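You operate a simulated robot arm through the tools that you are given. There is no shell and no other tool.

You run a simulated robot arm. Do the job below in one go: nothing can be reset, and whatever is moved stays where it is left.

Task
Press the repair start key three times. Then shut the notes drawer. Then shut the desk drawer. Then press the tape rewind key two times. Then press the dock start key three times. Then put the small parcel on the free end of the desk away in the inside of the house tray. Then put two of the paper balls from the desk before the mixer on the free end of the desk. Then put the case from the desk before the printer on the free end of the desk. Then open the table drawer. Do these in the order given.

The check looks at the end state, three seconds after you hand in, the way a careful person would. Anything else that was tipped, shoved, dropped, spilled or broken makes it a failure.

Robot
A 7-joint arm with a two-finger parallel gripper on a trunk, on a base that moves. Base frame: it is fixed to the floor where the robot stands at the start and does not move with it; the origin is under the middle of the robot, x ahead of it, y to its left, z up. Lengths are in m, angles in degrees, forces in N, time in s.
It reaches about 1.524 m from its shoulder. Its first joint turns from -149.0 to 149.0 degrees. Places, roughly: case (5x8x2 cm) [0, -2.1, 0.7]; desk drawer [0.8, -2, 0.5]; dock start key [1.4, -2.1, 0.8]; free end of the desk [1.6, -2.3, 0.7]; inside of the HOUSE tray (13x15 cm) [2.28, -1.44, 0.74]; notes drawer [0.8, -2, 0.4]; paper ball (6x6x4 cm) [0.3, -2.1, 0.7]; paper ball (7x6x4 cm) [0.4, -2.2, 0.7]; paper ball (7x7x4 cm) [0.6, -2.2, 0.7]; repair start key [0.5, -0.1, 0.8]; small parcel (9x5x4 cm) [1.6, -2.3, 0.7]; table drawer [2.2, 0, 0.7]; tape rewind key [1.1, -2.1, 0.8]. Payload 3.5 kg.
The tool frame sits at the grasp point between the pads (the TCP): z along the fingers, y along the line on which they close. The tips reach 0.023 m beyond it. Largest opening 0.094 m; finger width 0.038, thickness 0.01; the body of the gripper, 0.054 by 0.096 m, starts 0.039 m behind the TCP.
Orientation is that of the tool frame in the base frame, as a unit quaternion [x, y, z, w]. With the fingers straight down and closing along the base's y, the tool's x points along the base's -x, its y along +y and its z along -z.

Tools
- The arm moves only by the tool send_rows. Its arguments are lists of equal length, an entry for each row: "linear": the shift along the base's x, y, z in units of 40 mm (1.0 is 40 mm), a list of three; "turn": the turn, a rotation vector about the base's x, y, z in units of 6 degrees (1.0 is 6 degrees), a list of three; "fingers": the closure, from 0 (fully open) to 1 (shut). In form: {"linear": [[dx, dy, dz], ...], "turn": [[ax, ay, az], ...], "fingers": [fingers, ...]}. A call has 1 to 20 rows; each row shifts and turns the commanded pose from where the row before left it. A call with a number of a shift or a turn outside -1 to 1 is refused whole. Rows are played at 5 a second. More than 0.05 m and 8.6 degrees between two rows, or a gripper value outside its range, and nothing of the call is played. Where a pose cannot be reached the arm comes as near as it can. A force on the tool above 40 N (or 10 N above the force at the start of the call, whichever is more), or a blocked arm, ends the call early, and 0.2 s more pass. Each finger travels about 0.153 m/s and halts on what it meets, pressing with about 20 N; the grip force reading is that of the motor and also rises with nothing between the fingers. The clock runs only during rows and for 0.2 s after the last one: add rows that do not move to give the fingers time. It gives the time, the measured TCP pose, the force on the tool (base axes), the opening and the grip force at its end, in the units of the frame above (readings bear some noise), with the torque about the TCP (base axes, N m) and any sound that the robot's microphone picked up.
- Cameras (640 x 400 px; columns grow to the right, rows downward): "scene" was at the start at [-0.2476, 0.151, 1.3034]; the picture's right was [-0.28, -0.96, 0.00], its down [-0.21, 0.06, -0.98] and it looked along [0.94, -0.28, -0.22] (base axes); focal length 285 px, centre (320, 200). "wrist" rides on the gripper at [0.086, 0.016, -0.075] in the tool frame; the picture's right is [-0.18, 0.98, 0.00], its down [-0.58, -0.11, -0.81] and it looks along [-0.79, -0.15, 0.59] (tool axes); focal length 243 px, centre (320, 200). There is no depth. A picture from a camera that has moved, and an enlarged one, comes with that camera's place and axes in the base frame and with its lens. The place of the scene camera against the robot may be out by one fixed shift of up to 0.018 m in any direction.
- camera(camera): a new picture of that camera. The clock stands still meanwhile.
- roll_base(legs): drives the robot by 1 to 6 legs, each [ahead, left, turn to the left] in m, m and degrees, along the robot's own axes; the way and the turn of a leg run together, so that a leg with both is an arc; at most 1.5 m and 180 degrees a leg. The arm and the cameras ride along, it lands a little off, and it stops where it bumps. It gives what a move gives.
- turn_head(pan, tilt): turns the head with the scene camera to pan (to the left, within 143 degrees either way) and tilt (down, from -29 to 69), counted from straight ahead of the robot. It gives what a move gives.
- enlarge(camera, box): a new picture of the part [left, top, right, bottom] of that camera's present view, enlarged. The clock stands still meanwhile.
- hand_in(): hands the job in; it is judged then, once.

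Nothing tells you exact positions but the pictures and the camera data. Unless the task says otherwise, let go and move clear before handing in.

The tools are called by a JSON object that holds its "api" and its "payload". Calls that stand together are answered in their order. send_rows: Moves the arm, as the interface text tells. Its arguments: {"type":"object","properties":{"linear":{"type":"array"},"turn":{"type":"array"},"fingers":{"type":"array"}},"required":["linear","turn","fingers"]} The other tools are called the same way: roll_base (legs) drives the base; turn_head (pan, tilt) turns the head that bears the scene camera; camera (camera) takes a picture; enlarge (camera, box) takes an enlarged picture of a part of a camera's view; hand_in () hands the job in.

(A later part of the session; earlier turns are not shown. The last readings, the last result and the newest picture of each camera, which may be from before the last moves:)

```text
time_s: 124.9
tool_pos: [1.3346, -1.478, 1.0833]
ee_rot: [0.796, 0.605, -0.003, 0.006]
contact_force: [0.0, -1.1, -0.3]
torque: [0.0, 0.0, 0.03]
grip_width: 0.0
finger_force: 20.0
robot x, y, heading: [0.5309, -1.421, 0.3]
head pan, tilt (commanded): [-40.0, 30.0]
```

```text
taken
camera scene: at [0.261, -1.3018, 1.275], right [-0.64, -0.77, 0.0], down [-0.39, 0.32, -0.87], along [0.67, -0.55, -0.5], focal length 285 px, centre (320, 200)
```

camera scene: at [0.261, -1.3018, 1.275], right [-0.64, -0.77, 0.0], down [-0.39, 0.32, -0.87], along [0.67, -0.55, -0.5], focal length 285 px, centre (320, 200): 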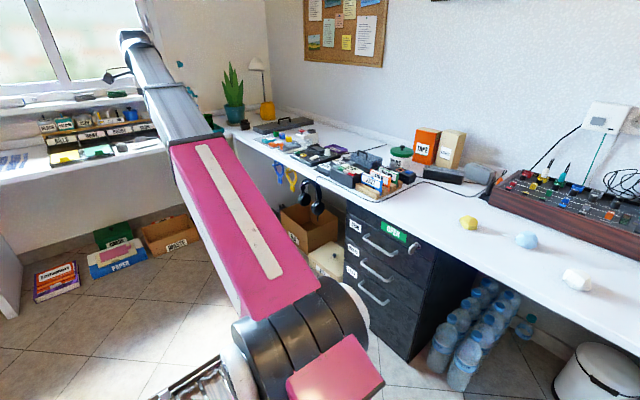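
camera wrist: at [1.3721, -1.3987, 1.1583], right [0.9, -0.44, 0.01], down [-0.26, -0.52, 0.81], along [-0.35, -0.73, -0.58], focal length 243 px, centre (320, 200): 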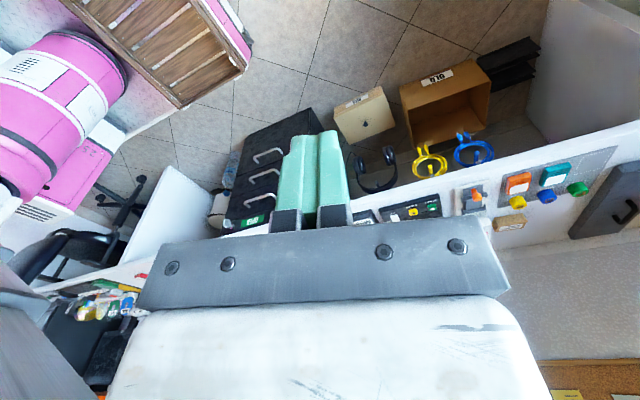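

{"api": "send_rows", "payload": {"linear": [[0, -0.3, 0], [0, -0.6, 0], [0, -0.8, 0], [0, -0.8, 0], [0, -0.8, 0], [0, -0.8, 0], [0, -0.7, 0], [0, -0.5, 0], [0, -0.2, 0]], "turn": [[0, 0, 0], [0, 0, 0], [0, 0, 0], [0, 0, 0], [0, 0, 0], [0, 0, 0], [0, 0, 0], [0, 0, 0], [0, 0, 0]], "fingers": [1, 1, 1, 1, 1, 1, 1, 1, 1]}}

{"api": "camera", "payload": {"camera": "wrist"}}

{"api": "enlarge", "payload": {"camera": "wrist", "box": [280, 60, 640, 285]}}

```text
time_s: 126.9
tool_pos: [1.3356, -1.6977, 1.0839]
ee_rot: [0.796, 0.605, -0.002, 0.005]
contact_force: [-0.2, 0.2, 0.8]
torque: [0.0, 0.02, -0.03]
grip_width: 0.0001
finger_force: 19.4
robot x, y, heading: [0.5312, -1.4195, 0.6]
head pan, tilt (commanded): [-40.0, 30.0]
```

```text
taken
camera wrist: at [1.3725, -1.6183, 1.158], right [0.9, -0.44, 0.01], down [-0.26, -0.52, 0.81], along [-0.35, -0.73, -0.58], focal length 243 px, centre (320, 200)
```

wrist: 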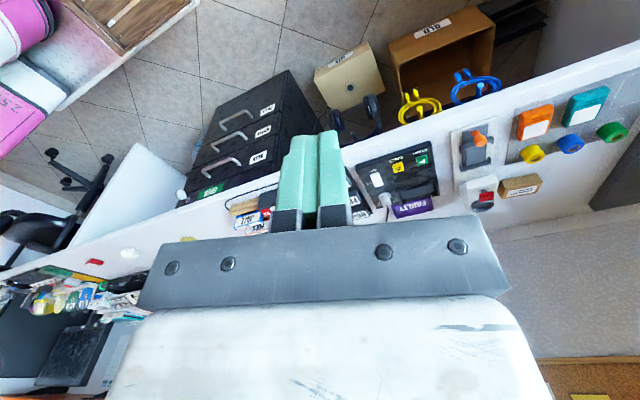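

```text
1.78 times, centred on (460, 172) of wrist
camera zoom: at [1.3725, -1.6183, 1.158], right [0.9, -0.44, 0.01], down [-0.26, -0.52, 0.81], along [-0.35, -0.73, -0.58], focal length 431 px, centre (71, 249)
```

zoom: 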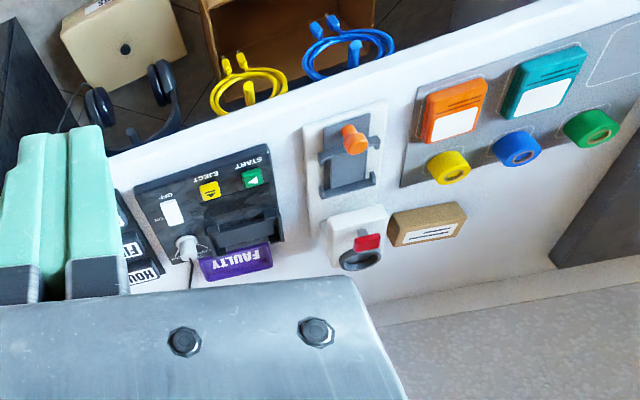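

The parcel is the small cardboard box at about [1.65, -2.33], behind a white device, and the dock's START key is clear to see. Now I'll move left to see the tape player's keys.

{"api": "send_rows", "payload": {"linear": [[-0.2, -0.2, 0], [-0.4, -0.5, 0], [-0.5, -0.6, -0.1], [-0.6, -0.7, -0.2], [-0.6, -0.7, -0.2], [-0.6, -0.7, -0.2], [-0.6, -0.7, -0.2], [-0.5, -0.6, -0.1], [-0.3, -0.4, 0], [-0.1, -0.1, 0]], "turn": [[0, 0, 0], [0, 0, 0], [0, 0, 0], [0, 0, 0], [0, 0, 0], [0, 0, 0], [0, 0, 0], [0, 0, 0], [0, 0, 0], [0, 0, 0]], "fingers": [1, 1, 1, 1, 1, 1, 1, 1, 1, 1]}}

{"api": "camera", "payload": {"camera": "wrist"}}

{"api": "camera", "payload": {"camera": "scene"}}

```text
time_s: 129.1
tool_pos: [1.1587, -1.9059, 1.0436]
ee_rot: [0.796, 0.605, -0.002, 0.005]
contact_force: [-0.3, 0.5, -0.7]
torque: [0.0, 0.01, -0.01]
grip_width: 0.0001
finger_force: 20.4
robot x, y, heading: [0.5312, -1.4196, 0.4]
head pan, tilt (commanded): [-40.0, 30.0]
```

```text
taken
camera wrist: at [1.1969, -1.8268, 1.1184], right [0.9, -0.44, 0.01], down [-0.26, -0.52, 0.81], along [-0.35, -0.73, -0.58], focal length 243 px, centre (320, 200)
```

wrist: 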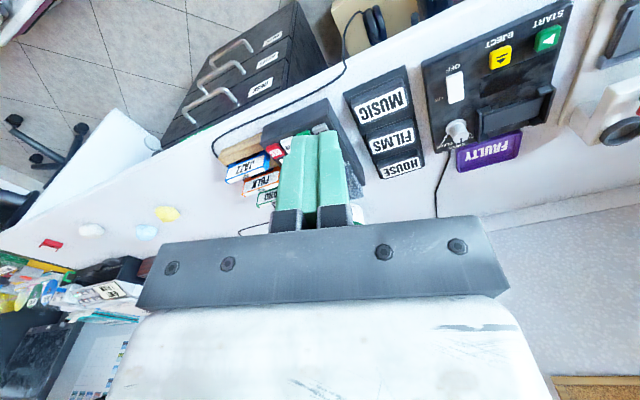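

```text
taken
camera scene: at [0.261, -1.3018, 1.275], right [-0.64, -0.77, 0.0], down [-0.39, 0.32, -0.87], along [0.67, -0.55, -0.5], focal length 285 px, centre (320, 200)
```

scene: 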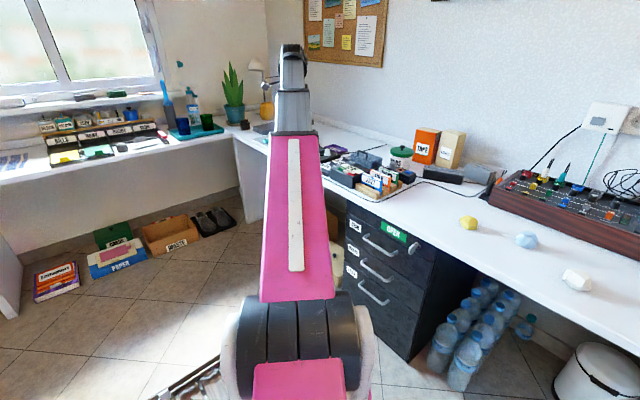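

{"api": "enlarge", "payload": {"camera": "scene", "box": [325, 140, 389, 180]}}

{"api": "send_rows", "payload": {"linear": [[0.3, 0, 0], [0.6, 0.1, 0], [0.7, 0.1, 0], [0.7, 0.1, 0], [0.5, 0.1, 0], [0.2, 0, 0]], "turn": [[0, 0, 0], [0, 0, 0], [0, 0, 0], [0, 0, 0], [0, 0, 0], [0, 0, 0]], "fingers": [1, 1, 1, 1, 1, 1]}}

{"api": "camera", "payload": {"camera": "wrist"}}

{"api": "enlarge", "payload": {"camera": "wrist", "box": [160, 80, 352, 200]}}

```text
10.00 times, centred on (357, 160) of scene
camera zoom: at [0.261, -1.3018, 1.275], right [-0.64, -0.77, 0.0], down [-0.39, 0.32, -0.87], along [0.67, -0.55, -0.5], focal length 2848 px, centre (-50, 600)
```

zoom: 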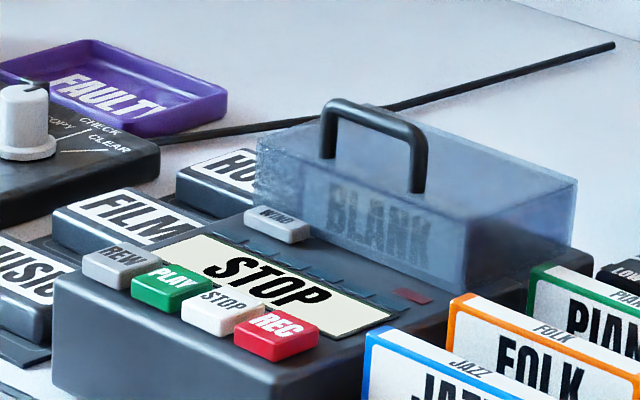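

```text
time_s: 130.5
tool_pos: [1.2793, -1.8895, 1.0452]
ee_rot: [0.796, 0.605, -0.002, 0.005]
contact_force: [-0.1, 1.1, -0.9]
torque: [0.0, -0.04, -0.02]
grip_width: 0.0
finger_force: 19.5
robot x, y, heading: [0.5289, -1.42, 1.0]
head pan, tilt (commanded): [-40.0, 30.0]
```

```text
taken
camera wrist: at [1.3173, -1.8107, 1.1189], right [0.9, -0.44, 0.01], down [-0.26, -0.52, 0.81], along [-0.35, -0.73, -0.58], focal length 243 px, centre (320, 200)
```

wrist: 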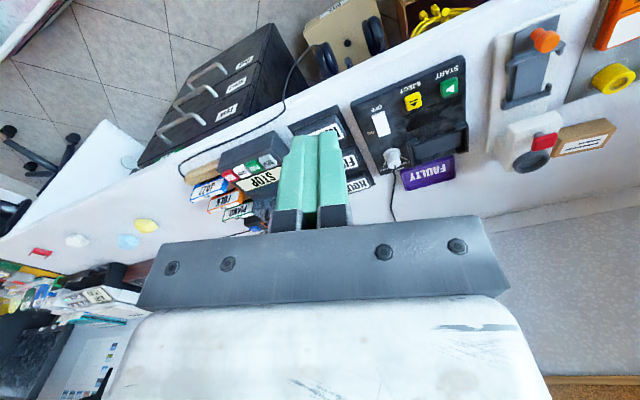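

```text
3.33 times, centred on (256, 140) of wrist
camera zoom: at [1.3173, -1.8107, 1.1189], right [0.9, -0.44, 0.01], down [-0.26, -0.52, 0.81], along [-0.35, -0.73, -0.58], focal length 809 px, centre (533, 400)
```

zoom: 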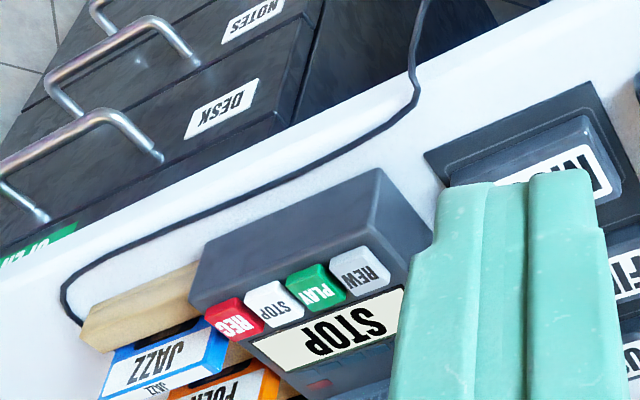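

The grey key is labelled REW, so it is the tape rewind key, at about [1.09, -2.06, 0.79]. The keys run along x with a pitch of about 3 cm. I'll turn the fingers so their narrow side lies along the key row, and hover above REW.

{"api": "send_rows", "payload": {"linear": [[-0.2, -0.2, 0], [-0.5, -0.4, -0.2], [-0.7, -0.6, -0.4], [-0.8, -0.7, -0.4], [-0.8, -0.7, -0.4], [-0.7, -0.6, -0.4], [-0.5, -0.5, -0.4], [-0.2, -0.3, -0.2]], "turn": [[0, 0, 0.2], [0, 0, 0.4], [0, 0, 0.4], [0, 0, 0.4], [0, 0, 0.4], [0, 0, 0.4], [0, 0, 0.3], [0, 0, 0.1]], "fingers": [1, 1, 1, 1, 1, 1, 1, 1]}}

{"api": "camera", "payload": {"camera": "wrist"}}

{"api": "enlarge", "payload": {"camera": "wrist", "box": [240, 0, 400, 100]}}

```text
time_s: 132.3
tool_pos: [1.1038, -2.0502, 0.9483]
ee_rot: [0.706, 0.708, -0.002, 0.007]
contact_force: [0.1, 0.5, 0.7]
torque: [-0.02, 0.0, 0.01]
grip_width: 0.0
finger_force: 20.1
robot x, y, heading: [0.5291, -1.42, 0.2]
head pan, tilt (commanded): [-40.0, 30.0]
```

```text
taken
camera wrist: at [1.1174, -1.9633, 1.0223], right [0.98, -0.18, 0.01], down [-0.11, -0.57, 0.81], along [-0.14, -0.8, -0.58], focal length 243 px, centre (320, 200)
```

wrist: 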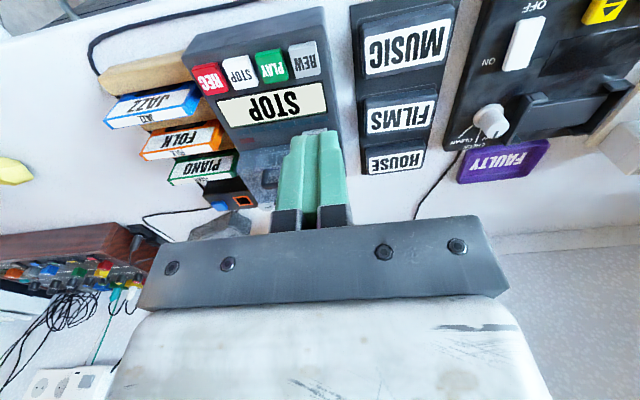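

```text
4.00 times, centred on (320, 50) of wrist
camera zoom: at [1.1174, -1.9633, 1.0223], right [0.98, -0.18, 0.01], down [-0.11, -0.57, 0.81], along [-0.14, -0.8, -0.58], focal length 970 px, centre (320, 800)
```

zoom: 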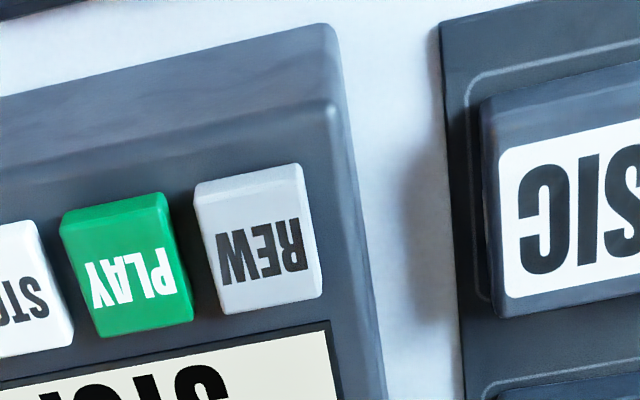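

REW is at about [1.087, -2.063]. I'll centre over it and lower to about 2 cm above.

{"api": "send_rows", "payload": {"linear": [[-0.2, -0.1, -0.3], [-0.21, -0.07, -0.5], [0, 0, -0.6], [0, 0, -0.6], [0, 0, -0.4], [0, 0, -0.2], [0, 0, 0]], "turn": [[0, 0, 0], [0, 0, 0], [0, 0, 0], [0, 0, 0], [0, 0, 0], [0, 0, 0], [0, 0, 0]], "fingers": [1, 1, 1, 1, 1, 1, 1]}}

{"api": "camera", "payload": {"camera": "wrist"}}

{"api": "enlarge", "payload": {"camera": "wrist", "box": [240, 40, 400, 140]}}

```text
time_s: 133.9
tool_pos: [1.0863, -2.0573, 0.8437]
ee_rot: [0.707, 0.708, -0.002, 0.005]
contact_force: [0.6, 0.1, 0.2]
torque: [-0.02, -0.03, -0.01]
grip_width: 0.0002
finger_force: 20.1
robot x, y, heading: [0.5309, -1.42, 0.3]
head pan, tilt (commanded): [-40.0, 30.0]
```

```text
taken
camera wrist: at [1.1008, -1.9698, 0.9183], right [0.98, -0.18, 0.01], down [-0.11, -0.57, 0.81], along [-0.14, -0.8, -0.58], focal length 243 px, centre (320, 200)
```

wrist: 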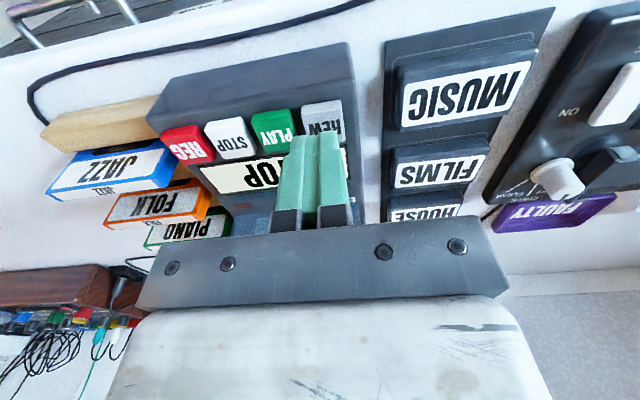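

```text
4.00 times, centred on (320, 90) of wrist
camera zoom: at [1.1008, -1.9698, 0.9183], right [0.98, -0.18, 0.01], down [-0.11, -0.57, 0.81], along [-0.14, -0.8, -0.58], focal length 970 px, centre (320, 640)
```

zoom: 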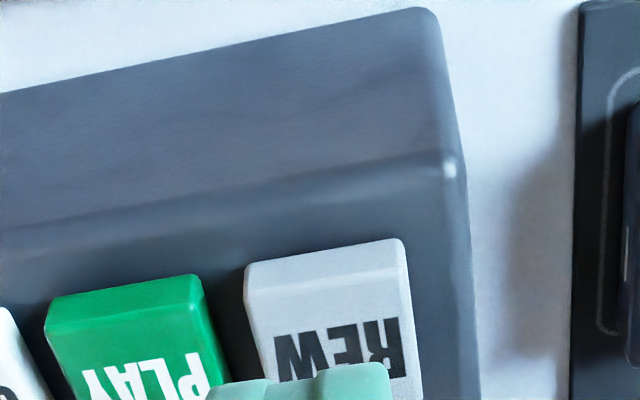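

Aligned. Now I'll lower in small steps to press REW.

{"api": "send_rows", "payload": {"linear": [[0, 0, -0.15], [0, 0, -0.15], [0, 0, -0.1], [0, 0, -0.05], [0, 0, 0]], "turn": [[0, 0, 0], [0, 0, 0], [0, 0, 0], [0, 0, 0], [0, 0, 0]], "fingers": [1, 1, 1, 1, 1]}}

```text
time_s: 135.1
tool_pos: [1.0869, -2.0563, 0.8263]
ee_rot: [0.707, 0.708, -0.003, 0.005]
contact_force: [-0.4, -0.3, 0.3]
torque: [0.0, 0.01, -0.01]
grip_width: 0.0002
finger_force: 20.3
robot x, y, heading: [0.5259, -1.4214, 0.5]
head pan, tilt (commanded): [-40.0, 30.0]
```

{"api": "send_rows", "payload": {"linear": [[0, 0, -0.05], [0, 0, -0.05], [0, 0, -0.05], [0, 0, 0]], "turn": [[0, 0, 0], [0, 0, 0], [0, 0, 0], [0, 0, 0]], "fingers": [1, 1, 1, 1]}}

```text
time_s: 136.1
tool_pos: [1.0871, -2.0573, 0.8202]
ee_rot: [0.706, 0.708, -0.002, 0.005]
contact_force: [1.0, -0.4, 0.3]
torque: [-0.01, 0.02, 0.01]
grip_width: 0.0001
finger_force: 19.9
robot x, y, heading: [0.5306, -1.4177, 0.4]
head pan, tilt (commanded): [-40.0, 30.0]
```

{"api": "send_rows", "payload": {"linear": [[0, 0, -0.05], [0, 0, -0.05], [0, 0, 0]], "turn": [[0, 0, 0], [0, 0, 0], [0, 0, 0]], "fingers": [1, 1, 1]}}

```text
time_s: 136.9
tool_pos: [1.085, -2.0565, 0.8162]
ee_rot: [0.707, 0.708, -0.002, 0.005]
contact_force: [0.6, -0.6, 2.2]
torque: [0.05, 0.02, 0.0]
grip_width: 0.0
finger_force: 19.9
robot x, y, heading: [0.5296, -1.4164, 0.5]
head pan, tilt (commanded): [-40.0, 30.0]
heard: click
```

A click, so that is the first rewind press. I'll release, press again, then release.

{"api": "send_rows", "payload": {"linear": [[0, 0, 0.1], [0, 0, 0.15], [0, 0, 0.1], [0, 0, 0], [0, 0, 0]], "turn": [[0, 0, 0], [0, 0, 0], [0, 0, 0], [0, 0, 0], [0, 0, 0]], "fingers": [1, 1, 1, 1, 1]}}

{"api": "enlarge", "payload": {"camera": "scene", "box": [325, 140, 389, 180]}}

{"api": "send_rows", "payload": {"linear": [[0, 0, -0.1], [0, 0, -0.1], [0, 0, -0.05], [0, 0, -0.05], [0, 0, -0.05], [0, 0, 0]], "turn": [[0, 0, 0], [0, 0, 0], [0, 0, 0], [0, 0, 0], [0, 0, 0], [0, 0, 0]], "fingers": [1, 1, 1, 1, 1, 1]}}

```text
time_s: 138.1
tool_pos: [1.0863, -2.056, 0.8297]
ee_rot: [0.706, 0.708, -0.003, 0.006]
contact_force: [-0.3, -0.6, 0.1]
torque: [-0.01, 0.0, 0.03]
grip_width: 0.0
finger_force: 19.7
robot x, y, heading: [0.5281, -1.4224, 0.2]
head pan, tilt (commanded): [-40.0, 30.0]
```

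```text
10.00 times, centred on (357, 160) of scene
camera zoom: at [0.261, -1.3018, 1.275], right [-0.64, -0.77, 0.0], down [-0.39, 0.32, -0.87], along [0.67, -0.55, -0.5], focal length 2848 px, centre (-50, 600)
```

zoom: 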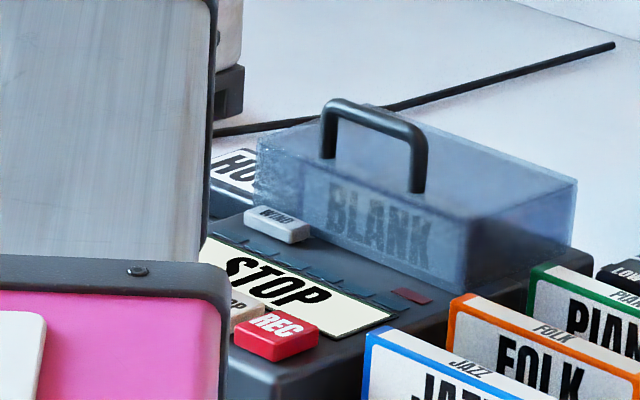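

```text
time_s: 139.5
tool_pos: [1.087, -2.0575, 0.8153]
ee_rot: [0.706, 0.708, -0.001, 0.006]
contact_force: [-0.9, 0.2, 1.7]
torque: [0.02, 0.02, 0.02]
grip_width: 0.0
finger_force: 20.3
robot x, y, heading: [0.5309, -1.416, 0.6]
head pan, tilt (commanded): [-40.0, 30.0]
heard: click
```

The second click came, so rewind is done. I'll lift and move over to the dock START key, near [1.405, -2.06].

{"api": "send_rows", "payload": {"linear": [[0, 0, 0.2], [0, 0, 0.5], [0, 0, 0.7], [0, 0, 0.8], [0.2, 0, 0.7], [0.5, 0, 0.4], [0.8, 0, 0.2], [0.85, 0, 0], [0.85, 0, 0], [0.85, 0, 0], [0.85, 0, 0], [0.85, 0, 0], [0.85, 0, 0], [0.7, 0, 0], [0.4, 0, 0], [0.1, 0, 0]], "turn": [[0, 0, 0], [0, 0, 0], [0, 0, 0], [0, 0, 0], [0, 0, 0], [0, 0, 0], [0, 0, 0], [0, 0, 0], [0, 0, 0], [0, 0, 0], [0, 0, 0], [0, 0, 0], [0, 0, 0], [0, 0, 0], [0, 0, 0], [0, 0, 0]], "fingers": [1, 1, 1, 1, 1, 1, 1, 1, 1, 1, 1, 1, 1, 1, 1, 1]}}

{"api": "camera", "payload": {"camera": "wrist"}}

{"api": "camera", "payload": {"camera": "scene"}}

```text
time_s: 142.9
tool_pos: [1.3991, -2.0567, 0.9546]
ee_rot: [0.707, 0.708, -0.002, 0.005]
contact_force: [0.5, 0.4, 0.7]
torque: [0.0, 0.02, 0.01]
grip_width: 0.0002
finger_force: 19.8
robot x, y, heading: [0.5311, -1.4196, 0.5]
head pan, tilt (commanded): [-40.0, 30.0]
```

```text
taken
camera wrist: at [1.414, -1.97, 1.0296], right [0.98, -0.18, 0.01], down [-0.11, -0.57, 0.81], along [-0.14, -0.8, -0.58], focal length 243 px, centre (320, 200)
```

wrist: 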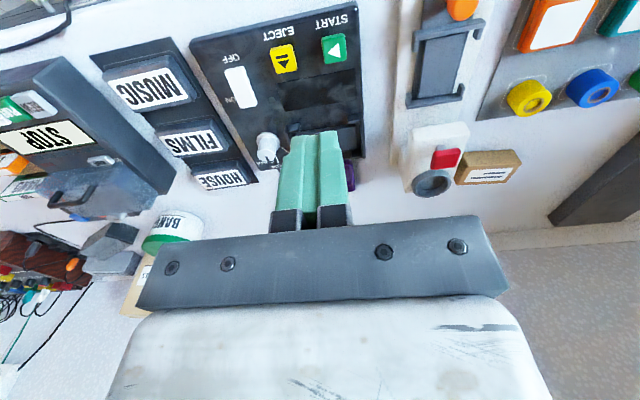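

```text
taken
camera scene: at [0.261, -1.3018, 1.2751], right [-0.64, -0.77, 0.0], down [-0.39, 0.32, -0.87], along [0.67, -0.55, -0.5], focal length 285 px, centre (320, 200)
```

scene: 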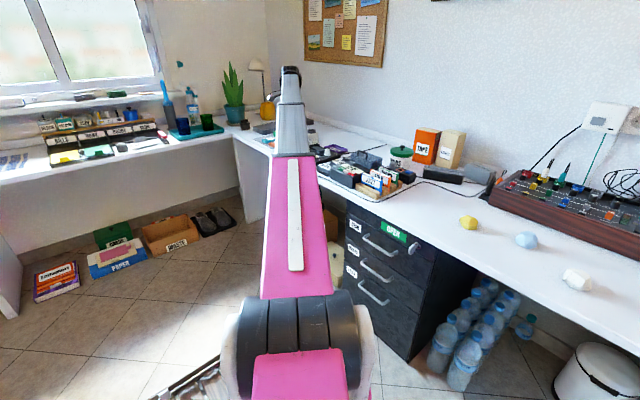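

START is at about [1.410, -2.076, 0.77]. I'll centre over it and lower.

{"api": "send_rows", "payload": {"linear": [[0.14, -0.2, -0.3], [0.14, -0.22, -0.6], [0, 0, -0.7], [0, 0, -0.7], [0, 0, -0.5], [0, 0, -0.3], [0, 0, -0.1], [0, 0, 0]], "turn": [[0, 0, 0], [0, 0, 0], [0, 0, 0], [0, 0, 0], [0, 0, 0], [0, 0, 0], [0, 0, 0], [0, 0, 0]], "fingers": [1, 1, 1, 1, 1, 1, 1, 1]}}

{"api": "camera", "payload": {"camera": "wrist"}}

{"api": "enlarge", "payload": {"camera": "wrist", "box": [240, 50, 400, 150]}}

```text
time_s: 144.7
tool_pos: [1.4096, -2.0742, 0.8285]
ee_rot: [0.707, 0.707, -0.001, 0.006]
contact_force: [0.5, 0.4, 0.2]
torque: [0.04, -0.02, 0.0]
grip_width: 0.0003
finger_force: 20.2
robot x, y, heading: [0.5305, -1.421, 0.4]
head pan, tilt (commanded): [-40.0, 30.0]
```

```text
taken
camera wrist: at [1.425, -1.9865, 0.9024], right [0.98, -0.18, 0.01], down [-0.11, -0.57, 0.81], along [-0.14, -0.8, -0.58], focal length 243 px, centre (320, 200)
```

wrist: 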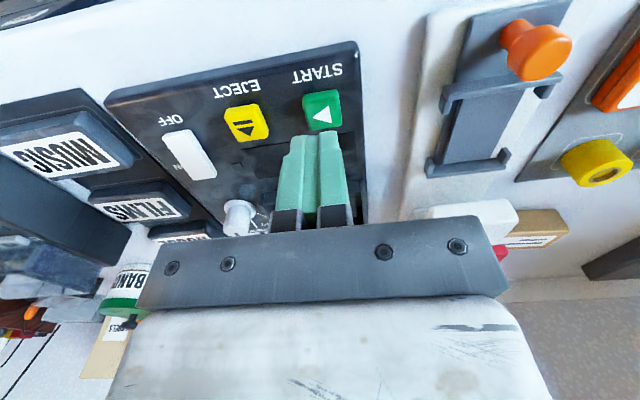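

```text
4.00 times, centred on (320, 100) of wrist
camera zoom: at [1.425, -1.9865, 0.9024], right [0.98, -0.18, 0.01], down [-0.11, -0.57, 0.81], along [-0.14, -0.8, -0.58], focal length 970 px, centre (320, 600)
```

zoom: 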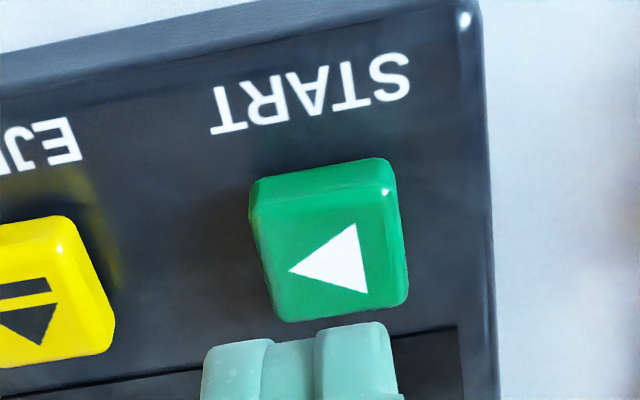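

{"api": "send_rows", "payload": {"linear": [[0.05, 0.15, -0.15], [0, 0, -0.2], [0, 0, -0.2], [0, 0, -0.1], [0, 0, -0.05], [0, 0, 0]], "turn": [[0, 0, 0], [0, 0, 0], [0, 0, 0], [0, 0, 0], [0, 0, 0], [0, 0, 0]], "fingers": [1, 1, 1, 1, 1, 1]}}

{"api": "enlarge", "payload": {"camera": "wrist", "box": [240, 50, 400, 150]}}

```text
time_s: 146.1
tool_pos: [1.4126, -2.0681, 0.7989]
ee_rot: [0.706, 0.708, -0.002, 0.005]
contact_force: [-0.4, -0.5, 0.7]
torque: [0.0, 0.02, 0.01]
grip_width: 0.0002
finger_force: 19.8
robot x, y, heading: [0.5283, -1.4177, 0.6]
head pan, tilt (commanded): [-40.0, 30.0]
```

```text
4.00 times, centred on (320, 100) of wrist
camera zoom: at [1.4263, -1.9807, 0.8742], right [0.98, -0.18, 0.01], down [-0.11, -0.57, 0.81], along [-0.14, -0.8, -0.58], focal length 970 px, centre (320, 600)
```

zoom: 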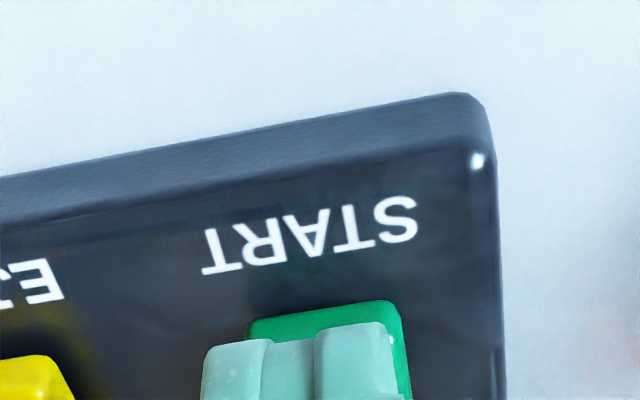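

{"api": "send_rows", "payload": {"linear": [[0, 0, -0.05], [0, 0, -0.05], [0, 0, -0.05], [0, 0, 0]], "turn": [[0, 0, 0], [0, 0, 0], [0, 0, 0], [0, 0, 0]], "fingers": [1, 1, 1, 1]}}

```text
time_s: 147.1
tool_pos: [1.4124, -2.0681, 0.7938]
ee_rot: [0.707, 0.707, -0.002, 0.006]
contact_force: [0.1, -0.9, -1.0]
torque: [0.01, -0.01, 0.0]
grip_width: 0.0
finger_force: 19.7
robot x, y, heading: [0.5316, -1.4164, 0.3]
head pan, tilt (commanded): [-40.0, 30.0]
```

{"api": "send_rows", "payload": {"linear": [[0, 0, -0.05], [0, 0, -0.05], [0, 0, 0]], "turn": [[0, 0, 0], [0, 0, 0], [0, 0, 0]], "fingers": [1, 1, 1]}}

```text
time_s: 147.9
tool_pos: [1.4123, -2.0673, 0.7896]
ee_rot: [0.707, 0.707, -0.002, 0.007]
contact_force: [0.7, 0.4, -0.2]
torque: [-0.02, 0.0, 0.01]
grip_width: 0.0003
finger_force: 20.4
robot x, y, heading: [0.5298, -1.4213, 0.5]
head pan, tilt (commanded): [-40.0, 30.0]
```

{"api": "send_rows", "payload": {"linear": [[0, 0, -0.05], [0, 0, -0.05], [0, 0, 0]], "turn": [[0, 0, 0], [0, 0, 0], [0, 0, 0]], "fingers": [1, 1, 1]}}

```text
time_s: 148.7
tool_pos: [1.4112, -2.0673, 0.7865]
ee_rot: [0.707, 0.707, -0.001, 0.006]
contact_force: [0.1, -0.2, 0.3]
torque: [0.03, -0.03, -0.04]
grip_width: 0.0005
finger_force: 19.7
robot x, y, heading: [0.5321, -1.4174, 0.5]
head pan, tilt (commanded): [-40.0, 30.0]
```

{"api": "enlarge", "payload": {"camera": "wrist", "box": [240, 50, 400, 150]}}

{"api": "send_rows", "payload": {"linear": [[0, 0, -0.05], [0, 0, -0.05], [0, 0, 0]], "turn": [[0, 0, 0], [0, 0, 0], [0, 0, 0]], "fingers": [1, 1, 1]}}

```text
4.00 times, centred on (320, 100) of wrist
camera zoom: at [1.4269, -1.9805, 0.8604], right [0.98, -0.18, 0.01], down [-0.11, -0.57, 0.81], along [-0.14, -0.8, -0.58], focal length 970 px, centre (320, 600)
```

zoom: 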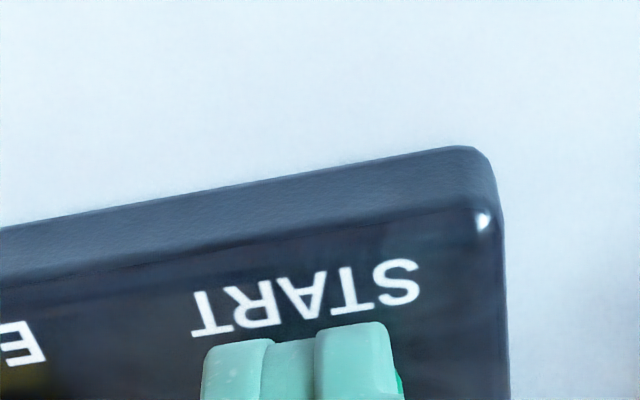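

```text
time_s: 149.5
tool_pos: [1.4122, -2.067, 0.7827]
ee_rot: [0.706, 0.708, -0.002, 0.007]
contact_force: [1.2, 0.7, 3.4]
torque: [0.01, -0.02, 0.0]
grip_width: 0.0
finger_force: 19.8
robot x, y, heading: [0.533, -1.4195, 0.2]
head pan, tilt (commanded): [-40.0, 30.0]
heard: click
```

First dock START click. I'll release and press twice more.

{"api": "send_rows", "payload": {"linear": [[0, 0, 0.1], [0, 0, 0.15], [0, 0, 0.1], [0, 0, 0], [0, 0, 0]], "turn": [[0, 0, 0], [0, 0, 0], [0, 0, 0], [0, 0, 0], [0, 0, 0]], "fingers": [1, 1, 1, 1, 1]}}

{"api": "send_rows", "payload": {"linear": [[0, 0, -0.1], [0, 0, -0.1], [0, 0, -0.05], [0, 0, -0.05], [0, 0, -0.05], [0, 0, 0]], "turn": [[0, 0, 0], [0, 0, 0], [0, 0, 0], [0, 0, 0], [0, 0, 0], [0, 0, 0]], "fingers": [1, 1, 1, 1, 1, 1]}}

```text
time_s: 150.7
tool_pos: [1.4125, -2.067, 0.7962]
ee_rot: [0.706, 0.708, -0.002, 0.005]
contact_force: [-0.7, 0.1, 0.0]
torque: [0.03, 0.01, -0.02]
grip_width: 0.0
finger_force: 19.9
robot x, y, heading: [0.5268, -1.4226, 0.3]
head pan, tilt (commanded): [-40.0, 30.0]
```

```text
time_s: 152.1
tool_pos: [1.4121, -2.0664, 0.7819]
ee_rot: [0.707, 0.707, -0.001, 0.006]
contact_force: [0.4, -0.9, 2.0]
torque: [-0.03, 0.0, -0.03]
grip_width: 0.0
finger_force: 19.8
robot x, y, heading: [0.5289, -1.4162, 0.4]
head pan, tilt (commanded): [-40.0, 30.0]
heard: click
```

The second click came. Now the third press.

{"api": "send_rows", "payload": {"linear": [[0, 0, 0.1], [0, 0, 0.15], [0, 0, 0.1], [0, 0, 0], [0, 0, 0]], "turn": [[0, 0, 0], [0, 0, 0], [0, 0, 0], [0, 0, 0], [0, 0, 0]], "fingers": [1, 1, 1, 1, 1]}}

{"api": "send_rows", "payload": {"linear": [[0, 0, -0.1], [0, 0, -0.1], [0, 0, -0.05], [0, 0, -0.05], [0, 0, -0.05], [0, 0, 0]], "turn": [[0, 0, 0], [0, 0, 0], [0, 0, 0], [0, 0, 0], [0, 0, 0], [0, 0, 0]], "fingers": [1, 1, 1, 1, 1, 1]}}

```text
time_s: 153.3
tool_pos: [1.4117, -2.0685, 0.7962]
ee_rot: [0.707, 0.707, -0.001, 0.006]
contact_force: [-0.4, -0.2, 1.0]
torque: [0.04, 0.01, 0.01]
grip_width: 0.0001
finger_force: 20.1
robot x, y, heading: [0.53, -1.4229, 0.3]
head pan, tilt (commanded): [-40.0, 30.0]
```

```text
time_s: 154.7
tool_pos: [1.4125, -2.0665, 0.7814]
ee_rot: [0.706, 0.708, -0.001, 0.006]
contact_force: [0.8, -0.4, 2.7]
torque: [-0.02, -0.01, 0.02]
grip_width: 0.0
finger_force: 20.2
robot x, y, heading: [0.5314, -1.4166, 0.3]
head pan, tilt (commanded): [-40.0, 30.0]
heard: click
```

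The third click came, so dock START is done. I'll lift away and swing the arm in front of the robot before driving ahead.

{"api": "send_rows", "payload": {"linear": [[0, 0, 0.2], [0, 0, 0.5], [0, 0, 0.8], [0, 0, 0.9], [0, 0.2, 0.9], [0, 0.5, 0.9], [0, 0.7, 0.9], [0, 0.8, 0.7], [0, 0.8, 0.5], [0, 0.8, 0.3], [0, 0.8, 0.1], [0, 0.8, 0], [-0.1, 0.8, 0], [-0.2, 0.8, 0], [-0.3, 0.8, 0], [-0.3, 0.8, 0], [-0.3, 0.7, 0], [-0.2, 0.5, 0], [-0.1, 0.2, 0]], "turn": [[0, 0, 0], [0, 0, 0], [0, 0, 0], [0, 0, 0], [0, 0, 0], [0, 0, 0], [0, 0, 0], [0, 0, 0], [0, 0, 0], [0, 0, 0], [0, 0, 0], [0, 0, 0], [0, 0, 0], [0, 0, 0], [0, 0, 0], [0, 0, 0], [0, 0, 0], [0, 0, 0], [0, 0, 0]], "fingers": [1, 1, 1, 1, 1, 1, 1, 1, 1, 1, 1, 1, 1, 1, 1, 1, 1, 1, 1]}}

{"api": "turn_head", "payload": {"pan": 0, "tilt": 35}}

{"api": "camera", "payload": {"camera": "scene"}}

```text
time_s: 158.7
tool_pos: [1.3529, -1.6666, 1.0507]
ee_rot: [0.706, 0.708, -0.001, 0.006]
contact_force: [-0.2, 0.1, -0.2]
torque: [-0.02, 0.01, 0.01]
grip_width: 0.0
finger_force: 19.7
robot x, y, heading: [0.5287, -1.4224, 0.7]
head pan, tilt (commanded): [-40.0, 30.0]
```

```text
time_s: 159.8
tool_pos: [1.3521, -1.6675, 1.0514]
ee_rot: [0.706, 0.708, -0.002, 0.005]
contact_force: [-0.3, 0.0, 0.1]
torque: [0.03, 0.03, 0.03]
grip_width: 0.0004
finger_force: 19.6
robot x, y, heading: [0.5297, -1.4194, 0.4]
head pan, tilt (commanded): [0.0, 35.0]
```

```text
taken
camera scene: at [0.2794, -1.2436, 1.2673], right [0.01, -1.0, 0.0], down [-0.57, 0.0, -0.82], along [0.82, 0.0, -0.57], focal length 285 px, centre (320, 200)
```

scene: 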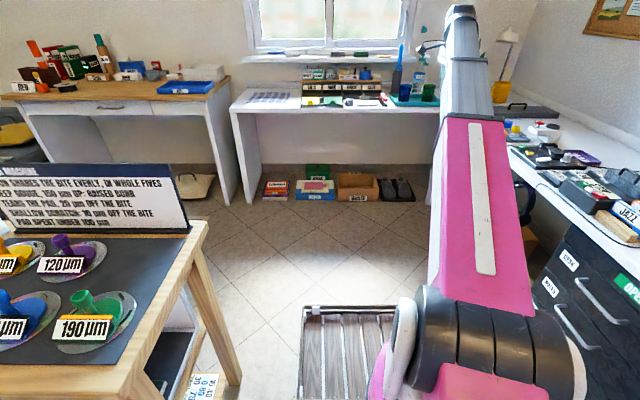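

{"api": "enlarge", "payload": {"camera": "scene", "box": [230, 50, 470, 200]}}

{"api": "enlarge", "payload": {"camera": "scene", "box": [290, 60, 402, 130]}}

```text
2.67 times, centred on (350, 125) of scene
camera zoom: at [0.2794, -1.2436, 1.2673], right [0.01, -1.0, 0.0], down [-0.57, 0.0, -0.82], along [0.82, 0.0, -0.57], focal length 760 px, centre (240, 400)
```

zoom: 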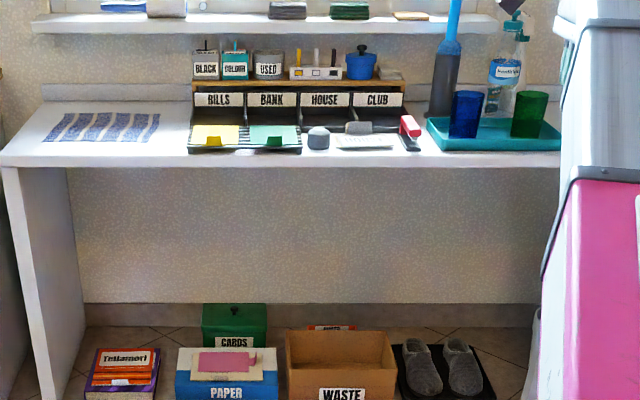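

```text
5.71 times, centred on (346, 95) of scene
camera zoom: at [0.2794, -1.2436, 1.2673], right [0.01, -1.0, 0.0], down [-0.57, 0.0, -0.82], along [0.82, 0.0, -0.57], focal length 1628 px, centre (171, 800)
```

zoom: 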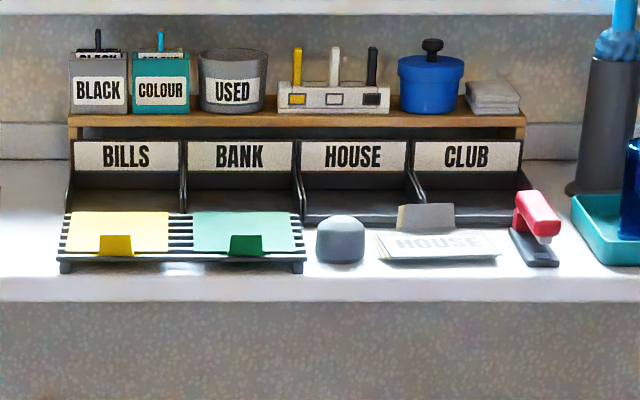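

The HOUSE slot is in the rack under the window shelf. I'll pull the arm in front, then drive ahead to about x = 1.15 for a closer look.

{"api": "send_rows", "payload": {"linear": [[-0.1, 0.3, 0], [-0.2, 0.6, 0], [-0.2, 0.8, 0], [-0.2, 0.8, 0], [-0.2, 0.8, 0], [-0.2, 0.8, 0], [-0.2, 0.7, 0], [-0.1, 0.5, 0], [0, 0.2, 0]], "turn": [[0, 0, 0], [0, 0, 0], [0, 0, 0], [0, 0, 0], [0, 0, 0], [0, 0, 0], [0, 0, 0], [0, 0, 0], [0, 0, 0]], "fingers": [0, 0, 0, 0, 0, 0, 0, 0, 0]}}

{"api": "roll_base", "payload": {"legs": [[0.62, 0, 0]]}}

{"api": "turn_head", "payload": {"pan": 5, "tilt": 30}}

{"api": "camera", "payload": {"camera": "scene"}}

{"api": "enlarge", "payload": {"camera": "scene", "box": [240, 60, 480, 210]}}

{"api": "camera", "payload": {"camera": "wrist"}}

```text
time_s: 161.8
tool_pos: [1.2951, -1.4475, 1.0504]
ee_rot: [0.706, 0.708, -0.001, 0.006]
contact_force: [-1.0, -0.4, 0.1]
torque: [0.01, 0.0, 0.01]
grip_width: 0.0941
finger_force: 0.0
robot x, y, heading: [0.531, -1.4187, 0.3]
head pan, tilt (commanded): [0.0, 35.0]
```

```text
time_s: 165.2
tool_pos: [1.9152, -1.4501, 1.0492]
ee_rot: [0.709, 0.705, -0.002, 0.006]
contact_force: [0.0, -0.6, -0.2]
torque: [0.01, -0.01, 0.02]
grip_width: 0.0939
finger_force: 0.0
robot x, y, heading: [1.147, -1.4184, 0.4]
head pan, tilt (commanded): [0.0, 35.0]
```

```text
time_s: 165.9
tool_pos: [1.9163, -1.4498, 1.0504]
ee_rot: [0.708, 0.706, -0.003, 0.005]
contact_force: [-0.9, 0.3, -0.2]
torque: [0.02, 0.03, -0.01]
grip_width: 0.0941
finger_force: 0.1
robot x, y, heading: [1.1476, -1.4181, 0.5]
head pan, tilt (commanded): [5.0, 30.0]
```

```text
taken
camera scene: at [0.9019, -1.2319, 1.275], right [0.09, -1.0, 0.0], down [-0.5, -0.04, -0.87], along [0.86, 0.08, -0.5], focal length 285 px, centre (320, 200)
```

scene: 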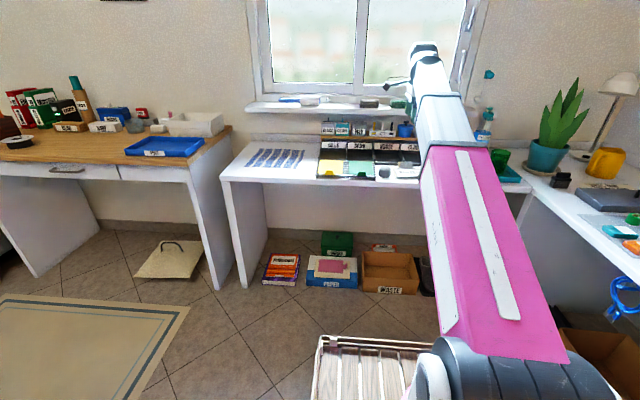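

```text
2.67 times, centred on (360, 135) of scene
camera zoom: at [0.9019, -1.2319, 1.275], right [0.09, -1.0, 0.0], down [-0.5, -0.04, -0.87], along [0.86, 0.08, -0.5], focal length 760 px, centre (213, 373)
```

zoom: 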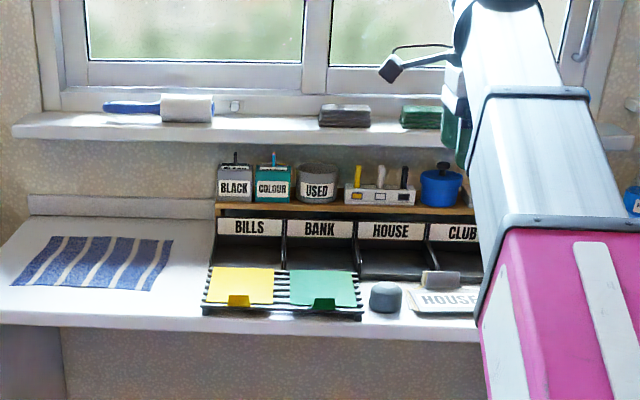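

```text
taken
camera wrist: at [1.9305, -1.363, 1.1247], right [0.98, -0.19, 0.01], down [-0.12, -0.57, 0.81], along [-0.15, -0.8, -0.58], focal length 243 px, centre (320, 200)
```

wrist: 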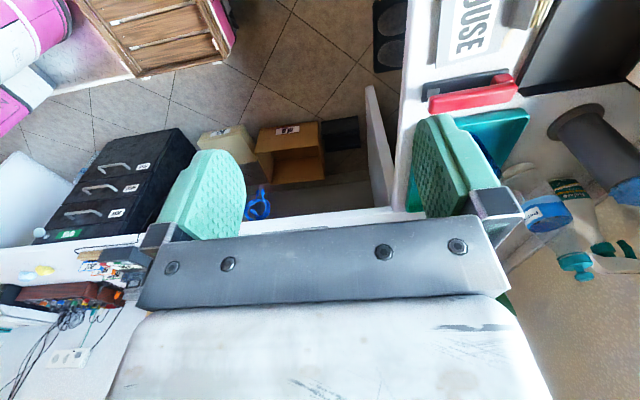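

From here the arm hides part of the rack. I'll swing the arm toward the parcel, turning the hand so the camera stays off the forearm. That also gives the head a clear view of the HOUSE slot.

{"api": "send_rows", "payload": {"linear": [[0, -0.3, 0], [-0.1, -0.6, 0], [-0.2, -0.8, 0], [-0.2, -0.85, 0], [-0.2, -0.85, 0], [-0.2, -0.85, 0], [-0.2, -0.85, 0], [-0.2, -0.85, 0], [-0.3, -0.85, 0], [-0.3, -0.85, 0], [-0.3, -0.85, 0], [-0.4, -0.85, 0], [-0.4, -0.85, 0], [-0.4, -0.85, 0], [-0.4, -0.85, 0], [-0.4, -0.8, 0], [-0.3, -0.7, 0], [-0.2, -0.5, 0], [-0.1, -0.2, 0]], "turn": [[0, 0, -0.2], [0, 0, -0.4], [0, 0, -0.45], [0, 0, -0.45], [0, 0, -0.45], [0, 0, -0.45], [0, 0, -0.45], [0, 0, -0.45], [0, 0, -0.45], [0, 0, -0.45], [0, 0, -0.45], [0, 0, -0.45], [0, 0, -0.45], [0, 0, -0.45], [0, 0, -0.45], [0, 0, -0.45], [0, 0, -0.4], [0, 0, -0.2], [0, 0, 0]], "fingers": [0, 0, 0, 0, 0, 0, 0, 0, 0, 0, 0, 0, 0, 0, 0, 0, 0, 0, 0]}}

{"api": "camera", "payload": {"camera": "wrist"}}

{"api": "camera", "payload": {"camera": "scene"}}

{"api": "enlarge", "payload": {"camera": "scene", "box": [305, 100, 465, 200]}}

```text
time_s: 169.9
tool_pos: [1.7233, -2.0145, 1.0508]
ee_rot: [0.925, 0.38, -0.005, 0.005]
contact_force: [-0.2, 0.3, 0.1]
torque: [0.01, 0.03, -0.03]
grip_width: 0.0941
finger_force: 0.0
robot x, y, heading: [1.1507, -1.4206, -0.0]
head pan, tilt (commanded): [5.0, 30.0]
```

```text
taken
camera wrist: at [1.7951, -1.965, 1.1247], right [0.56, -0.83, 0.01], down [-0.49, -0.32, 0.81], along [-0.67, -0.46, -0.58], focal length 243 px, centre (320, 200)
```

wrist: 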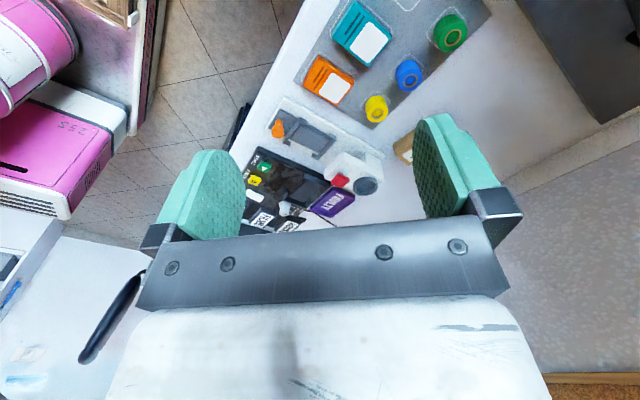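

```text
taken
camera scene: at [0.9019, -1.2319, 1.2751], right [0.09, -1.0, 0.0], down [-0.5, -0.04, -0.87], along [0.86, 0.08, -0.5], focal length 285 px, centre (320, 200)
```

scene: 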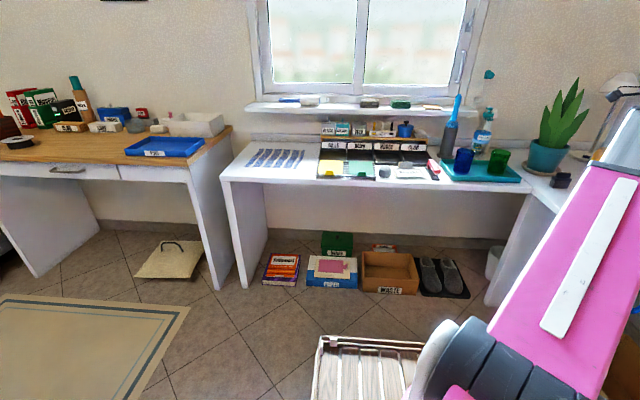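

```text
4.00 times, centred on (385, 150) of scene
camera zoom: at [0.9019, -1.2319, 1.2751], right [0.09, -1.0, 0.0], down [-0.5, -0.04, -0.87], along [0.86, 0.08, -0.5], focal length 1139 px, centre (60, 400)
```

zoom: 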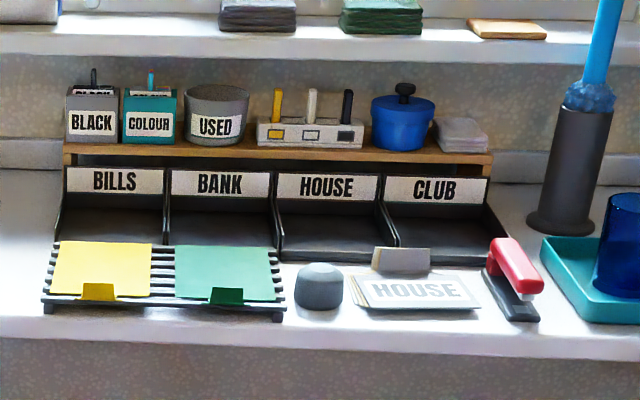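

The HOUSE slot looks like an open tray with sloping dividers, from x≈2.205 to 2.355 and centred at y≈-1.44. The wooden shelf is behind and above it. Now I'll hover over the parcel and look down between the open fingers.

{"api": "send_rows", "payload": {"linear": [[-0.1, -0.3, 0], [-0.2, -0.6, -0.2], [-0.3, -0.8, -0.3], [-0.3, -0.9, -0.4], [-0.3, -0.9, -0.4], [-0.3, -0.9, -0.4], [-0.2, -0.8, -0.4], [-0.1, -0.6, -0.2], [0, -0.4, -0.1], [0, -0.2, 0]], "turn": [[0, 0, 0], [0, 0, 0], [0, 0, 0], [0, 0, 0], [0, 0, 0], [0, 0, 0], [0, 0, 0], [0, 0, 0], [0, 0, 0], [0, 0, 0]], "fingers": [0, 0, 0, 0, 0, 0, 0, 0, 0, 0]}}

{"api": "camera", "payload": {"camera": "wrist"}}

{"api": "enlarge", "payload": {"camera": "wrist", "box": [200, 0, 440, 150]}}

```text
time_s: 172.1
tool_pos: [1.6512, -2.2701, 0.9531]
ee_rot: [0.925, 0.381, -0.005, 0.004]
contact_force: [0.8, -0.4, -0.9]
torque: [-0.02, 0.02, 0.02]
grip_width: 0.0941
finger_force: 0.1
robot x, y, heading: [1.1509, -1.4184, -0.2]
head pan, tilt (commanded): [5.0, 30.0]
```

```text
taken
camera wrist: at [1.7236, -2.2204, 1.0284], right [0.56, -0.83, 0.01], down [-0.49, -0.32, 0.81], along [-0.67, -0.46, -0.58], focal length 243 px, centre (320, 200)
```

wrist: 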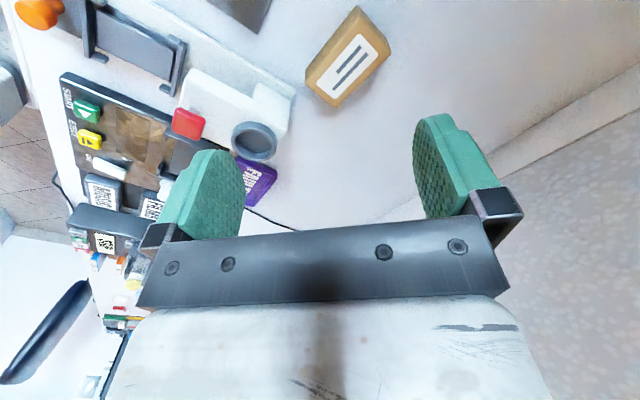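

```text
2.67 times, centred on (320, 75) of wrist
camera zoom: at [1.7236, -2.2204, 1.0284], right [0.56, -0.83, 0.01], down [-0.49, -0.32, 0.81], along [-0.67, -0.46, -0.58], focal length 647 px, centre (320, 533)
```

zoom: 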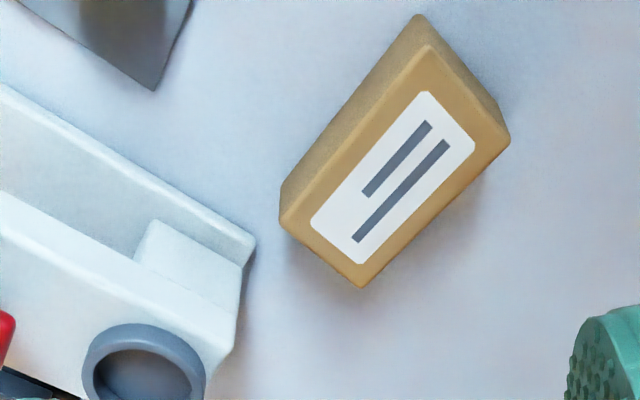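

The parcel is centred near [1.635, -2.322] with its long side about -8° off the x axis. I'll turn the hand so the fingers close across its 5 cm width, with the camera on the free +x side away from the white tester.

{"api": "send_rows", "payload": {"linear": [[-0.05, -0.15, 0], [-0.05, -0.15, 0], [-0.05, -0.2, 0], [-0.05, -0.2, 0], [-0.05, -0.2, 0], [-0.05, -0.2, 0], [-0.05, -0.1, 0], [-0.05, -0.1, 0], [0, 0, 0], [0, 0, 0], [0, 0, 0]], "turn": [[0, 0, -0.4], [0, 0, -0.8], [0, 0, -1], [0, 0, -1], [0, 0, -1], [0, 0, -1], [0, 0, -1], [0, 0, -1], [0, 0, -0.8], [0, 0, -0.6], [0, 0, -0.2]], "fingers": [0, 0, 0, 0, 0, 0, 0, 0, 0, 0, 0]}}

{"api": "camera", "payload": {"camera": "wrist"}}

{"api": "enlarge", "payload": {"camera": "wrist", "box": [200, 0, 440, 150]}}

```text
time_s: 174.5
tool_pos: [1.6356, -2.3221, 0.9546]
ee_rot: [0.997, -0.071, -0.006, 0.002]
contact_force: [-0.3, -0.4, 0.1]
torque: [-0.01, 0.0, 0.01]
grip_width: 0.0937
finger_force: 0.1
robot x, y, heading: [1.1498, -1.4187, 0.2]
head pan, tilt (commanded): [5.0, 30.0]
```

```text
taken
camera wrist: at [1.7185, -2.3501, 1.0286], right [-0.32, -0.95, 0.01], down [-0.55, 0.19, 0.81], along [-0.77, 0.26, -0.58], focal length 243 px, centre (320, 200)
```

wrist: 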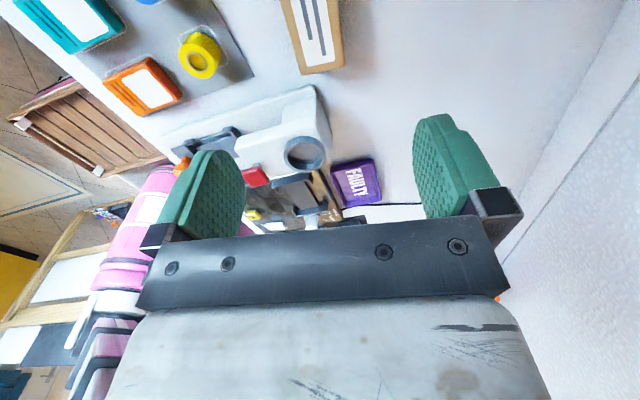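

```text
2.67 times, centred on (320, 75) of wrist
camera zoom: at [1.7185, -2.3501, 1.0286], right [-0.32, -0.95, 0.01], down [-0.55, 0.19, 0.81], along [-0.77, 0.26, -0.58], focal length 647 px, centre (320, 533)
```

zoom: 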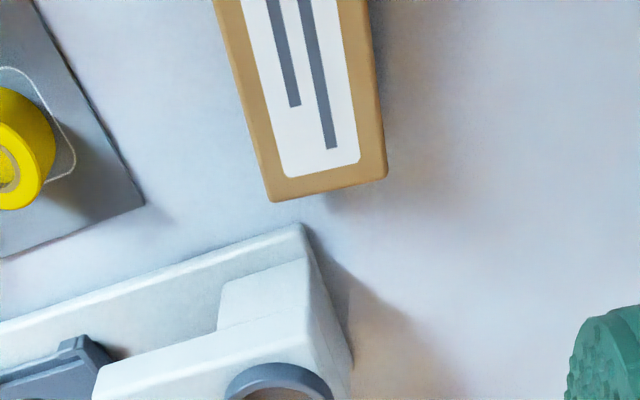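

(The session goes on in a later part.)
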